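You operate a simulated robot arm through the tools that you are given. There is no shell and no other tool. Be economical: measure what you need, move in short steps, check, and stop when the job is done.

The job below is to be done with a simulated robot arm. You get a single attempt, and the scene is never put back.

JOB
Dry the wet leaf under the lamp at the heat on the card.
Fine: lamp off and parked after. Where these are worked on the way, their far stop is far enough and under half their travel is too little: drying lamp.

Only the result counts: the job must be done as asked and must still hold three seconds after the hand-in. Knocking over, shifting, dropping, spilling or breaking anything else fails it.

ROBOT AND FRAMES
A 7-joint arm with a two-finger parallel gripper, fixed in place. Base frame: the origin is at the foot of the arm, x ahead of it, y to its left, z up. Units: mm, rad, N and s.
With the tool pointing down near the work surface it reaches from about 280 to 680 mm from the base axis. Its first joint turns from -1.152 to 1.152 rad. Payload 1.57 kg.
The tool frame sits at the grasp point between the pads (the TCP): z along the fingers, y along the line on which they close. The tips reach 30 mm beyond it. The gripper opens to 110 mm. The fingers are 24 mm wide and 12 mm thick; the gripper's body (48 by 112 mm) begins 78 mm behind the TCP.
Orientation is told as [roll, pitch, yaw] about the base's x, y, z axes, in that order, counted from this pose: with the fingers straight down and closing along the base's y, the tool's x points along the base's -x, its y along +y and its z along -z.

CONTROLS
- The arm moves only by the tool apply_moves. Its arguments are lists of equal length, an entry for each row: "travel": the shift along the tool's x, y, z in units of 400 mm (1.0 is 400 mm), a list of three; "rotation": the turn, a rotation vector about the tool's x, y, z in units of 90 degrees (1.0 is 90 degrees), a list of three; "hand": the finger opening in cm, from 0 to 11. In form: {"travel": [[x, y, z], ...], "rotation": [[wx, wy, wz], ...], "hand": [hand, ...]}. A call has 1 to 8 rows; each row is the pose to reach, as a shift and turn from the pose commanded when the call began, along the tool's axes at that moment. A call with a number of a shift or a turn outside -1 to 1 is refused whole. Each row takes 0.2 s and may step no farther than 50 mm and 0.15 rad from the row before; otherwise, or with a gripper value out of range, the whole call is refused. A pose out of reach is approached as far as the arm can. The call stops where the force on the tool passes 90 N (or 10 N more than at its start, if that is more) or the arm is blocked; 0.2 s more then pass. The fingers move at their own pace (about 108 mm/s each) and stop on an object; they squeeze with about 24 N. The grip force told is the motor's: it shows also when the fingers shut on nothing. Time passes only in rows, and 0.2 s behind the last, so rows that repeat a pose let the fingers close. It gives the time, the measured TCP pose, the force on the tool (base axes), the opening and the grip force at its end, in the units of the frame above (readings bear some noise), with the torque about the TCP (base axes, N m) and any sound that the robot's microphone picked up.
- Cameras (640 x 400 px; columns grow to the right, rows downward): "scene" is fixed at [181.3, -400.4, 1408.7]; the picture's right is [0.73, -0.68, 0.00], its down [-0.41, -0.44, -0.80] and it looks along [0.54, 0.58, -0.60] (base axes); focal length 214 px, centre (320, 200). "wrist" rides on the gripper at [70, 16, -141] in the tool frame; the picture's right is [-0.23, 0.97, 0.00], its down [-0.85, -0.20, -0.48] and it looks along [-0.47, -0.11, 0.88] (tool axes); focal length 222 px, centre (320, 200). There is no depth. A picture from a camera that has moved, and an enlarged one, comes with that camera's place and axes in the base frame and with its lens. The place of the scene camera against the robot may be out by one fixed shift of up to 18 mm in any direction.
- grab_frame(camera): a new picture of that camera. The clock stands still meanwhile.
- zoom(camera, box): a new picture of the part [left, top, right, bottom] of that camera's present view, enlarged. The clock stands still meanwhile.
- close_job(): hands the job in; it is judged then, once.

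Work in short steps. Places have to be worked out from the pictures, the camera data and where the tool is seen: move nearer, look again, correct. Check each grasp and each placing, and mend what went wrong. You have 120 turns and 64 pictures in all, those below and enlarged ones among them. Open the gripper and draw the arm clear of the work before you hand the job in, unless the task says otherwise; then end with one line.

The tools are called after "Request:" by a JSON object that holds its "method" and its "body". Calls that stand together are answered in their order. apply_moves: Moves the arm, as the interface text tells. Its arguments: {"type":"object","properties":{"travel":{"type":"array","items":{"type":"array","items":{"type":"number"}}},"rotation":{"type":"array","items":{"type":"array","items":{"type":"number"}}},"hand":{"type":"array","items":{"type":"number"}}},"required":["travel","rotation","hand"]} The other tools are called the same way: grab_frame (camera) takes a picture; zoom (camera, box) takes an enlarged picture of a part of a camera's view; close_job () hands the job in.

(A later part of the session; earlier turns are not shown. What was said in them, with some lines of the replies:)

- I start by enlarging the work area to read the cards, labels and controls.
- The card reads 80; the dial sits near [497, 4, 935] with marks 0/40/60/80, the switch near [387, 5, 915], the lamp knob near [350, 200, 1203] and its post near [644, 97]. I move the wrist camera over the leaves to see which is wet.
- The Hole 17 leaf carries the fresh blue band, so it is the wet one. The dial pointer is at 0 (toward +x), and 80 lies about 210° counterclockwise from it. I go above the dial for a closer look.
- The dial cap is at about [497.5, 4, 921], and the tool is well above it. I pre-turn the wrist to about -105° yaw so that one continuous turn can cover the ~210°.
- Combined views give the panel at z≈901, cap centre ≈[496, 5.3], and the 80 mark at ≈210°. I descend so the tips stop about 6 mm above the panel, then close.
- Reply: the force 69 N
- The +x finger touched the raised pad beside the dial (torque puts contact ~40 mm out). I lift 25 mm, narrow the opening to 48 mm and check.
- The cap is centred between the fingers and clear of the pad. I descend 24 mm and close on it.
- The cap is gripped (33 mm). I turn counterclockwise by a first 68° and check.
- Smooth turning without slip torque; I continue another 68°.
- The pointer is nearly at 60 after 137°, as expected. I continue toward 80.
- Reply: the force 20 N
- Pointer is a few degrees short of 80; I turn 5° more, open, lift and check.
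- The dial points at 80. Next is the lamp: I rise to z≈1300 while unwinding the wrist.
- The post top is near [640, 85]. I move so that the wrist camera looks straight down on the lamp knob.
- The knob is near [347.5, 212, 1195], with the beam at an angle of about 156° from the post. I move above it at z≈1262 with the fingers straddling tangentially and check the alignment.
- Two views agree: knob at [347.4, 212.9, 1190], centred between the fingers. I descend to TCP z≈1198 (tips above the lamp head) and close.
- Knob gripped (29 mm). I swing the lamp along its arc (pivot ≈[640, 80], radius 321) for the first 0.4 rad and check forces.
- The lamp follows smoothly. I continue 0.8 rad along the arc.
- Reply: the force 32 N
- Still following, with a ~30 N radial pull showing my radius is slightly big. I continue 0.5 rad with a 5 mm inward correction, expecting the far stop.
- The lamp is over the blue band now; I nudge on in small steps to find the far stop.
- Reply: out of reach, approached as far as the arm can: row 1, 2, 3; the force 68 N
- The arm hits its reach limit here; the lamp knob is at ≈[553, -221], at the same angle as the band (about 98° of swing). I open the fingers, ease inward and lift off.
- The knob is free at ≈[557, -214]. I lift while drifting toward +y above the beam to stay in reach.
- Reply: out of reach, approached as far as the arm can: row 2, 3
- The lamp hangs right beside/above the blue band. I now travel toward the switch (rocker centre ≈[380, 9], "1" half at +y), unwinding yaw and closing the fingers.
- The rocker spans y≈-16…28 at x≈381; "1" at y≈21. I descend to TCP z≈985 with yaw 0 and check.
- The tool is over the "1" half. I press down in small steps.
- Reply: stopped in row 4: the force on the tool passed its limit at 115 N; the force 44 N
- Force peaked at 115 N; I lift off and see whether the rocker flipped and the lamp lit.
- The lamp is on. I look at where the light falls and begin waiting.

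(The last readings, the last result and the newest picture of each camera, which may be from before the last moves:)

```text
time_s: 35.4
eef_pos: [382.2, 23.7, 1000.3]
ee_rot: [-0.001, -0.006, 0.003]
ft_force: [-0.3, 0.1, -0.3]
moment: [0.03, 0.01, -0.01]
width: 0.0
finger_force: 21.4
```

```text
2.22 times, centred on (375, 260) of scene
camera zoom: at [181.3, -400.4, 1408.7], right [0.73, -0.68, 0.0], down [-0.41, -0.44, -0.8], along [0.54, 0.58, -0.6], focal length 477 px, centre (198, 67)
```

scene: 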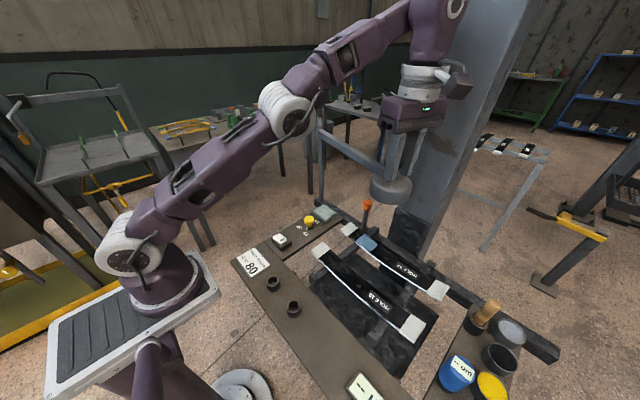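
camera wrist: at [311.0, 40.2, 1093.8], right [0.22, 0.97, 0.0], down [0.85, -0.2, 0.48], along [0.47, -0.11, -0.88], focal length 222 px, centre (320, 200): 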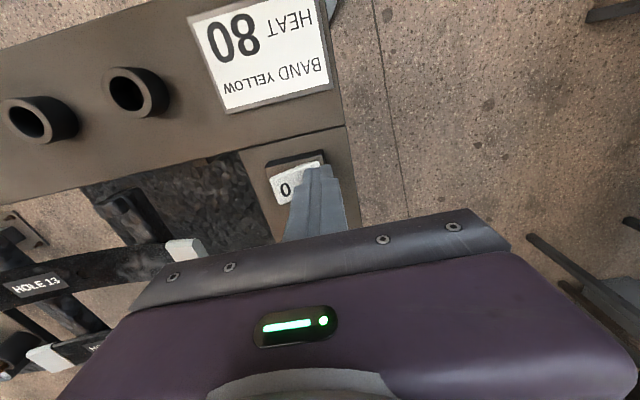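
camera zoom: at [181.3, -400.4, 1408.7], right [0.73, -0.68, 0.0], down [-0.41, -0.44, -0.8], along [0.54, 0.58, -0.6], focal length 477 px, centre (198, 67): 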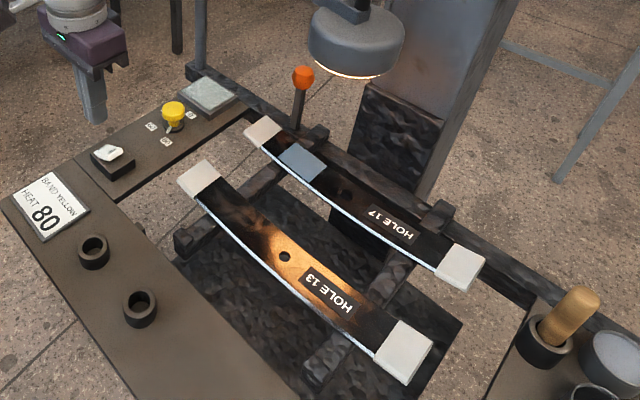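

The lamp shines over the Hole 17 leaf. I take a tight baseline picture of the band, then wait and compare.

Request:
{"method": "zoom", "body": {"camera": "scene", "box": [335, 210, 415, 270]}}

Request:
{"method": "apply_moves", "body": {"travel": [[0, 0, 0], [0, 0, 0], [0, 0, 0], [0, 0, 0], [0, 0, 0], [0, 0, 0], [0, 0, 0], [0, 0, 0]], "rotation": [[0, 0, 0], [0, 0, 0], [0, 0, 0], [0, 0, 0], [0, 0, 0], [0, 0, 0], [0, 0, 0], [0, 0, 0]], "hand": [0, 0, 0, 0, 0, 0, 0, 0]}}

Request:
{"method": "apply_moves", "body": {"travel": [[0, 0, 0], [0, 0, 0], [0, 0, 0], [0, 0, 0], [0, 0, 0], [0, 0, 0], [0, 0, 0], [0, 0, 0]], "rotation": [[0, 0, 0], [0, 0, 0], [0, 0, 0], [0, 0, 0], [0, 0, 0], [0, 0, 0], [0, 0, 0], [0, 0, 0]], "hand": [0, 0, 0, 0, 0, 0, 0, 0]}}

Request:
{"method": "zoom", "body": {"camera": "scene", "box": [335, 210, 415, 270]}}

```text
6.67 times, centred on (375, 240) of scene
camera zoom: at [181.3, -400.4, 1408.7], right [0.73, -0.68, 0.0], down [-0.41, -0.44, -0.8], along [0.54, 0.58, -0.6], focal length 1430 px, centre (-47, -67)
```

zoom: 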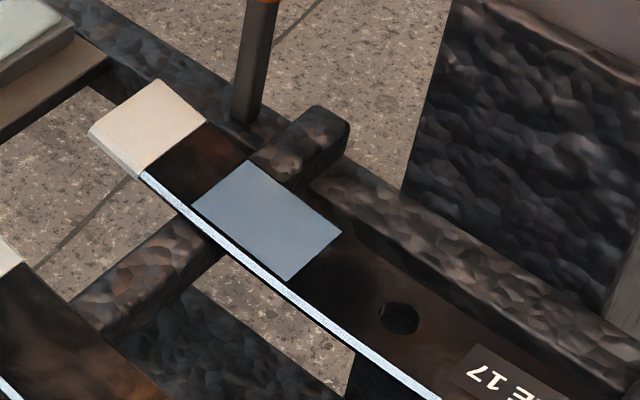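

```text
time_s: 37.2
eef_pos: [382.7, 24.3, 1000.2]
ee_rot: [-0.002, -0.005, 0.005]
ft_force: [-0.8, 0.5, 0.9]
moment: [0.02, 0.01, 0.02]
width: 0.1
finger_force: 21.1
```

```text
time_s: 39.0
eef_pos: [381.0, 23.1, 1000.4]
ee_rot: [0.0, -0.006, 0.005]
ft_force: [0.1, 0.2, -0.5]
moment: [-0.01, 0.02, -0.01]
width: 0.3
finger_force: 21.5
```

```text
6.67 times, centred on (375, 240) of scene
camera zoom: at [181.3, -400.4, 1408.7], right [0.73, -0.68, 0.0], down [-0.41, -0.44, -0.8], along [0.54, 0.58, -0.6], focal length 1430 px, centre (-47, -67)
```

zoom: 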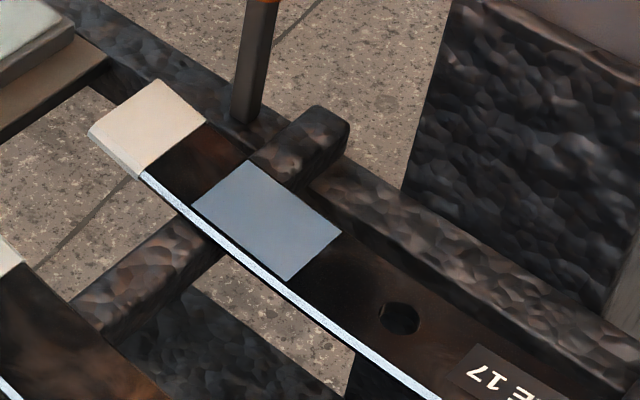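

No visible change yet. While it dries I make sure the lamp is at its far stop: I go to the -x side of the lamp head to nudge it with closed fingers.

Request:
{"method": "apply_moves", "body": {"travel": [[0, 0, -0.12], [-0.01, -0.07, -0.2], [-0.03, -0.15, -0.28], [-0.05, -0.24, -0.34], [-0.08, -0.33, -0.39], [-0.1, -0.42, -0.39], [-0.12, -0.5, -0.39], [-0.13, -0.57, -0.39]], "rotation": [[0, 0, 0], [0, 0, 0], [0, 0, 0], [0, 0, 0], [0, 0, 0], [0, 0, 0], [0, 0, 0], [0, 0, 0]], "hand": [0, 0, 0, 0, 0, 0, 0, 0]}}

Request:
{"method": "grab_frame", "body": {"camera": "scene"}}

Request:
{"method": "grab_frame", "body": {"camera": "wrist"}}

```text
time_s: 40.8
eef_pos: [434.1, -202.7, 1157.2]
ee_rot: [-0.001, -0.006, 0.004]
ft_force: [-1.0, -0.1, 0.3]
moment: [-0.01, 0.06, -0.03]
width: 0.0
finger_force: 20.9
```

```text
22 pictures are left
```

scene: 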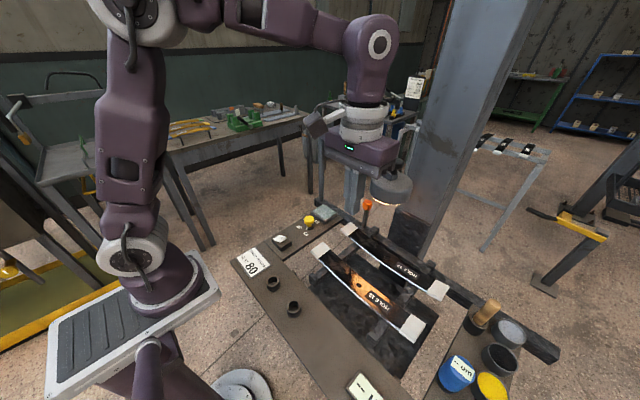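

```text
21 pictures are left
camera wrist: at [364.0, -188.1, 1297.4], right [0.22, 0.97, 0.0], down [0.85, -0.2, 0.48], along [0.47, -0.11, -0.88], focal length 222 px, centre (320, 200)
```

wrist: 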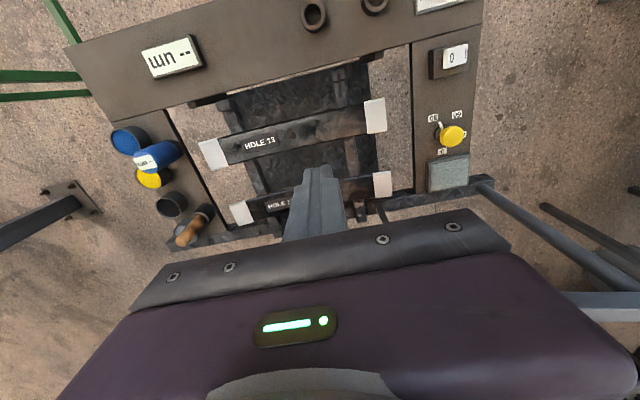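

The blue band seems changed; zoom to check.

Request:
{"method": "zoom", "body": {"camera": "scene", "box": [335, 160, 435, 270]}}

Request:
{"method": "zoom", "body": {"camera": "wrist", "box": [220, 90, 480, 230]}}

```text
3.64 times, centred on (385, 215) of scene
camera zoom: at [181.3, -400.4, 1408.7], right [0.73, -0.68, 0.0], down [-0.41, -0.44, -0.8], along [0.54, 0.58, -0.6], focal length 780 px, centre (84, 146)
```

zoom: 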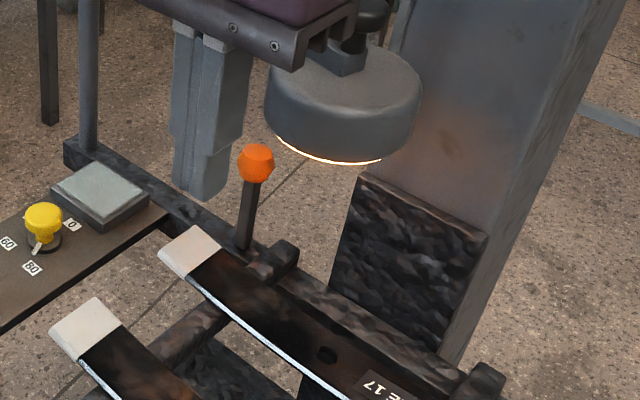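

```text
2.46 times, centred on (350, 160) of wrist
camera zoom: at [364.0, -188.1, 1297.4], right [0.22, 0.97, 0.0], down [0.85, -0.2, 0.48], along [0.47, -0.11, -0.88], focal length 547 px, centre (246, 298)
```

zoom: 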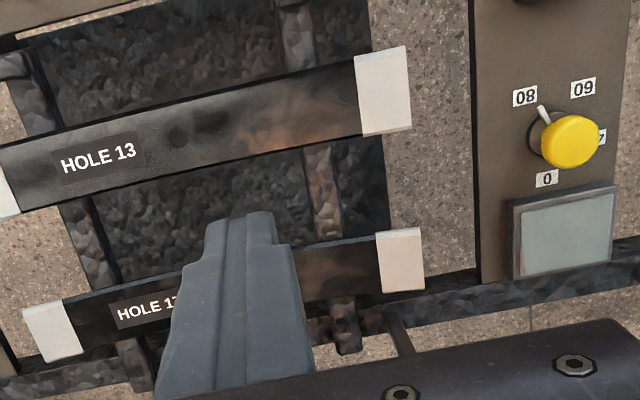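

The wet patch has vanished from the Hole 17 leaf: it is dry. I go straight back to the switch to press the "0" half (y≈-10).

Request:
{"method": "apply_moves", "body": {"travel": [[0.02, 0.07, 0.05], [0.04, 0.14, 0.1], [0.06, 0.21, 0.15], [0.08, 0.28, 0.21], [0.1, 0.35, 0.28], [0.12, 0.42, 0.35], [0.133, 0.478, 0.42]], "rotation": [[0, 0, 0], [0, 0, 0], [0, 0, 0], [0, 0, 0], [0, 0, 0], [0, 0, 0], [0, 0, 0]], "hand": [0, 0, 0, 0, 0, 0, 0]}}

Request:
{"method": "zoom", "body": {"camera": "wrist", "box": [220, 90, 420, 230]}}

```text
time_s: 42.4
eef_pos: [379.4, -13.0, 987.2]
ee_rot: [-0.002, -0.006, 0.001]
ft_force: [0.6, 0.5, -0.2]
moment: [0.02, 0.0, 0.03]
width: 0.2
finger_force: 20.9
```

```text
2.86 times, centred on (320, 160) of wrist
camera zoom: at [310.1, 3.2, 1128.1], right [0.23, 0.97, 0.0], down [0.85, -0.2, 0.48], along [0.47, -0.11, -0.88], focal length 635 px, centre (320, 314)
```

zoom: 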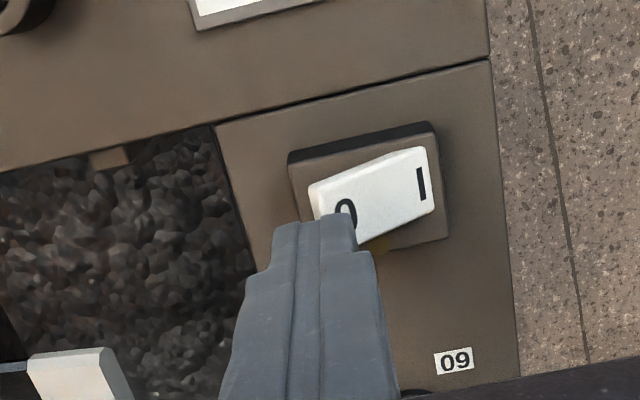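

I press "0", shifting 4 mm toward +y.

Request:
{"method": "apply_moves", "body": {"travel": [[-0.004, 0.01, 0.04], [-0.004, 0.01, 0.06], [-0.004, 0.01, 0.075], [-0.004, 0.01, 0.085], [-0.004, 0.01, 0.093]], "rotation": [[0, 0, 0], [0, 0, 0], [0, 0, 0], [0, 0, 0], [0, 0, 0]], "hand": [0, 0, 0, 0, 0]}}

Request:
{"method": "apply_moves", "body": {"travel": [[0, 0, -0.05], [0, 0, -0.12]], "rotation": [[0, 0, 0], [0, 0, 0]], "hand": [0, 0]}}

Request:
{"method": "zoom", "body": {"camera": "scene", "box": [230, 100, 450, 280]}}

```text
time_s: 43.3
eef_pos: [383.1, -9.1, 960.1]
ee_rot: [0.003, -0.011, 0.003]
ft_force: [-13.0, 3.9, 55.0]
moment: [-0.29, 0.59, -0.1]
width: 0.3
finger_force: 21.4
stopped in row 4: the force on the tool passed its limit at 116 N (the readings are from after the stop); the commanded pose is now the measured one
```

```text
time_s: 43.9
eef_pos: [382.7, -7.5, 1008.2]
ee_rot: [-0.001, -0.008, 0.002]
ft_force: [-0.3, 0.0, -0.4]
moment: [-0.02, -0.01, -0.01]
width: 0.0
finger_force: 21.1
```

```text
2.22 times, centred on (340, 190) of scene
camera zoom: at [181.3, -400.4, 1408.7], right [0.73, -0.68, 0.0], down [-0.41, -0.44, -0.8], along [0.54, 0.58, -0.6], focal length 477 px, centre (276, 222)
```

zoom: 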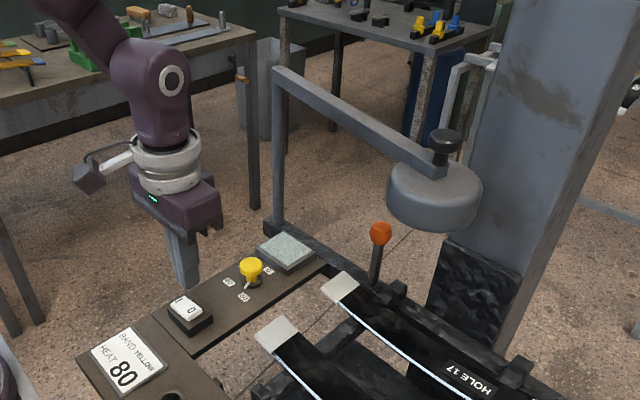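

Lamp off. Now to park it: I rise and return beside the knob with yaw ≈1.2 rad, front-loading the height.

Request:
{"method": "apply_moves", "body": {"travel": [[-0.02, -0.02, -0.11], [-0.05, -0.05, -0.22], [-0.09, -0.09, -0.33], [-0.14, -0.14, -0.43], [-0.2, -0.2, -0.51], [-0.26, -0.26, -0.56], [-0.32, -0.32, -0.56], [-0.38, -0.37, -0.56]], "rotation": [[0, 0, -0.095], [0, 0, -0.19], [0, 0, -0.285], [0, 0, -0.38], [0, 0, -0.475], [0, 0, -0.57], [0, 0, -0.665], [0, 0, -0.76]], "hand": [0, 1, 3, 5, 6.4, 6.4, 6.4, 6.4]}}

Request:
{"method": "grab_frame", "body": {"camera": "wrist"}}

```text
time_s: 45.7
eef_pos: [532.5, -156.3, 1233.2]
ee_rot: [-0.007, -0.006, 1.199]
ft_force: [-0.1, 0.4, -0.3]
moment: [0.04, 0.01, -0.01]
width: 63.9
finger_force: 0.2
```

```text
16 pictures are left
camera wrist: at [491.3, -216.9, 1372.9], right [-0.82, 0.57, -0.01], down [0.49, 0.72, 0.48], along [0.28, 0.4, -0.88], focal length 222 px, centre (320, 200)
```

wrist: 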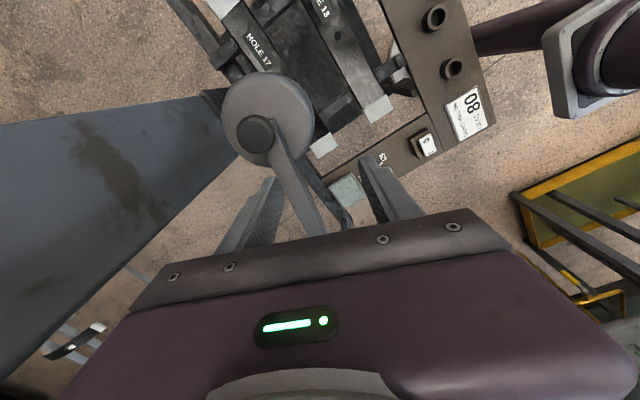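

Knob confirmed at [558, -214]. I slide in so that the fingers straddle the beam, then lower onto the knob (still open).

Request:
{"method": "apply_moves", "body": {"travel": [[0.03, -0.05, 0.01], [0.061, -0.076, 0.045], [0.085, -0.095, 0.07], [0.097, -0.101, 0.0875]], "rotation": [[0, 0, -0.03], [0, 0, -0.064], [0, 0, -0.064], [0, 0, -0.064]], "hand": [6.4, 6.4, 6.4, 6.4]}}

Request:
{"method": "grab_frame", "body": {"camera": "wrist"}}

```text
time_s: 46.7
eef_pos: [555.7, -208.0, 1197.9]
ee_rot: [-0.008, -0.003, 1.296]
ft_force: [-0.5, -0.5, -0.9]
moment: [-0.01, -0.01, -0.01]
width: 64.0
finger_force: 0.1
```

```text
15 pictures are left
camera wrist: at [520.9, -271.0, 1338.2], right [-0.88, 0.48, -0.01], down [0.42, 0.77, 0.48], along [0.24, 0.42, -0.88], focal length 222 px, centre (320, 200)
```

wrist: 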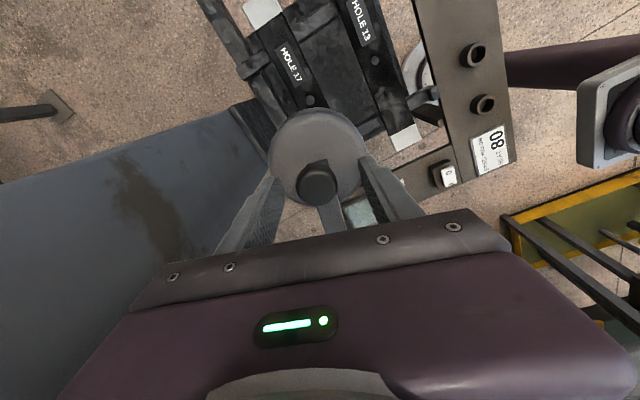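

Well centred. I close on the knob and then swing back 0.5 rad.

Request:
{"method": "apply_moves", "body": {"travel": [[0, 0, 0], [0, 0, 0], [0, 0, 0], [-0.0039, 0.0775, 0], [-0.0155, 0.1542, 0], [-0.0347, 0.2293, 0], [-0.0613, 0.3022, 0], [-0.095, 0.372, 0]], "rotation": [[0, 0, 0], [0, 0, 0], [0, 0, 0], [0, 0, 0.0637], [0, 0, 0.1273], [0, 0, 0.191], [0, 0, 0.2546], [0, 0, 0.3183]], "hand": [4, 2, 2, 2, 2, 2, 2, 2]}}

Request:
{"method": "grab_frame", "body": {"camera": "wrist"}}

```text
time_s: 48.5
eef_pos: [424.9, -126.5, 1197.6]
ee_rot: [-0.007, -0.014, 0.801]
ft_force: [6.3, 9.1, 5.9]
moment: [0.24, -0.21, 0.41]
width: 28.8
finger_force: 38.8
```

```text
14 pictures are left
camera wrist: at [363.2, -166.7, 1337.5], right [-0.54, 0.84, 0.0], down [0.73, 0.47, 0.49], along [0.42, 0.26, -0.87], focal length 222 px, centre (320, 200)
```

wrist: 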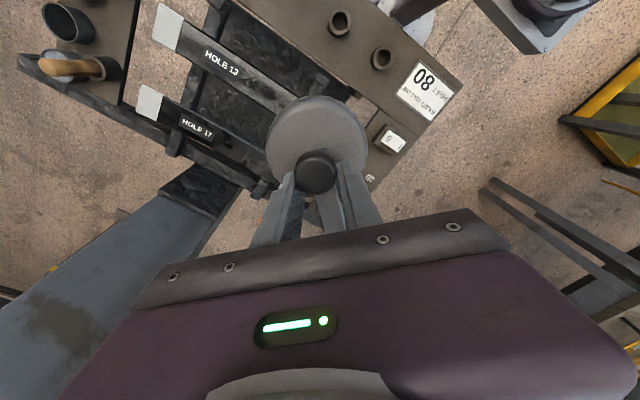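

Lamp follows. Continue 0.8 rad, shifted 4 mm outward.

Request:
{"method": "apply_moves", "body": {"travel": [[0.006, 0.0775, 0], [-0.0055, 0.1542, 0], [-0.0247, 0.2293, 0], [-0.0513, 0.3022, 0], [-0.085, 0.372, 0], [-0.1255, 0.4382, 0], [-0.1725, 0.4999, 0], [-0.2254, 0.5567, 0]], "rotation": [[0, 0, 0.0637], [0, 0, 0.1273], [0, 0, 0.191], [0, 0, 0.2546], [0, 0, 0.3183], [0, 0, 0.382], [0, 0, 0.4456], [0, 0, 0.5093]], "hand": [2, 2, 2, 2, 2, 2, 2, 2]}}

Request:
{"method": "grab_frame", "body": {"camera": "wrist"}}

```text
time_s: 50.3
eef_pos: [327.0, 89.7, 1195.7]
ee_rot: [0.002, -0.011, -0.005]
ft_force: [4.7, 0.2, 20.4]
moment: [-0.05, 0.17, 0.23]
width: 29.8
finger_force: 39.4
```

```text
13 pictures are left
camera wrist: at [257.0, 105.8, 1336.5], right [0.23, 0.97, 0.0], down [0.85, -0.2, 0.49], along [0.47, -0.11, -0.87], focal length 222 px, centre (320, 200)
```

wrist: 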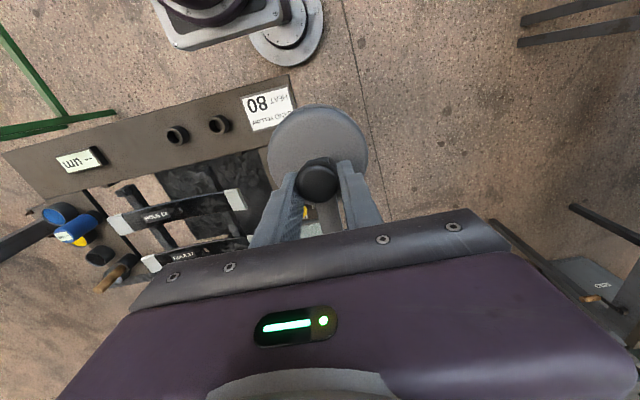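

About 0.4 rad remains; I swing on to the park position with a tiny overshoot toward its stop.

Request:
{"method": "apply_moves", "body": {"travel": [[0.001, 0.0775, 0], [-0.0105, 0.1542, 0], [-0.0297, 0.2293, 0], [-0.0563, 0.3022, 0], [-0.066, 0.322, 0]], "rotation": [[0, 0, 0.0637], [0, 0, 0.1273], [0, 0, 0.191], [0, 0, 0.2546], [0, 0, 0.265]], "hand": [2, 2, 2, 2, 2]}}

Request:
{"method": "zoom", "body": {"camera": "scene", "box": [180, 70, 340, 190]}}

```text
time_s: 51.5
eef_pos: [353.8, 211.3, 1196.7]
ee_rot: [-0.012, -0.01, -0.422]
ft_force: [-0.5, -50.8, -8.1]
moment: [-0.41, 0.05, 0.48]
width: 29.7
finger_force: 38.8
```

```text
3.33 times, centred on (260, 130) of scene
camera zoom: at [181.3, -402.1, 1408.1], right [0.73, -0.68, 0.0], down [-0.41, -0.44, -0.8], along [0.54, 0.58, -0.6], focal length 715 px, centre (520, 433)
```

zoom: 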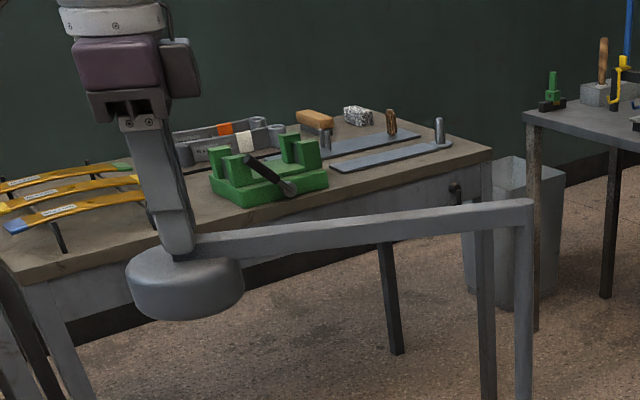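

The 50 N reaction shows the park stop is reached, same place as at first. I release and lift straight up.

Request:
{"method": "apply_moves", "body": {"travel": [[0, 0, 0], [0, 0, 0], [0, 0, -0.08], [0, 0, -0.16], [0, 0, -0.24]], "rotation": [[0, 0, 0], [0, 0, 0], [0, 0, 0], [0, 0, 0], [0, 0, 0]], "hand": [4.5, 6, 6, 6, 6]}}

Request:
{"method": "apply_moves", "body": {"travel": [[0, -0.1, 0], [0, -0.2, 0], [0, -0.3, 0], [0, -0.4, 0], [0, -0.5, 0]], "rotation": [[0, 0, 0], [0, 0, 0], [0, 0, 0], [0, 0, 0], [0, 0, 0]], "hand": [6, 6, 6, 6, 6]}}

Request:
{"method": "grab_frame", "body": {"camera": "scene"}}

Request:
{"method": "zoom", "body": {"camera": "scene", "box": [230, 180, 430, 320]}}

```text
time_s: 52.7
eef_pos: [353.0, 219.0, 1294.4]
ee_rot: [0.006, -0.008, -0.418]
ft_force: [-0.3, -0.2, -0.2]
moment: [-0.02, 0.0, -0.03]
width: 60.0
finger_force: 0.0
```

```text
time_s: 53.9
eef_pos: [271.0, 34.8, 1292.1]
ee_rot: [0.006, -0.008, -0.419]
ft_force: [0.1, 0.2, -0.5]
moment: [-0.02, -0.01, -0.01]
width: 60.2
finger_force: 0.0
```

```text
11 pictures are left
```

scene: 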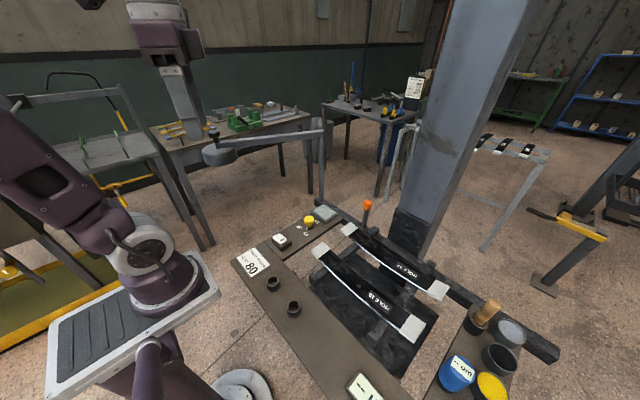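

```text
2.86 times, centred on (330, 250) of scene
camera zoom: at [181.3, -400.4, 1408.7], right [0.73, -0.68, 0.0], down [-0.41, -0.44, -0.8], along [0.54, 0.58, -0.6], focal length 613 px, centre (291, 57)
```

zoom: 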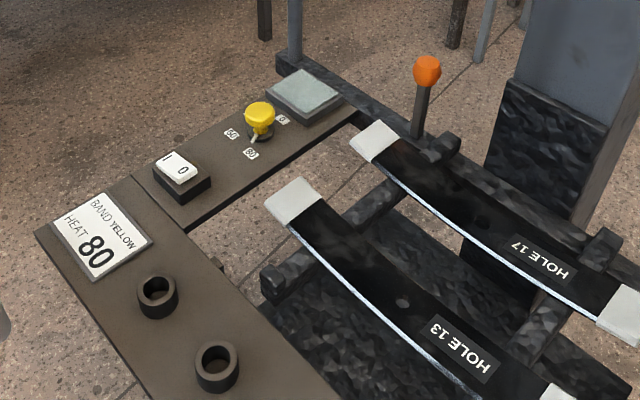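

The leaf is dry, the dial is at 80, the switch is at 0, the lamp is parked, and the arm is clear with the gripper open. I hand the job in.

Request:
{"method": "close_job", "body": {}}

```text
The job is handed in.
```

I dried the wet Hole 17 leaf under the lamp at heat 80; the lamp is off and back at its park stop. The arm is drawn clear with the gripper open, and the heat dial still points to 80.
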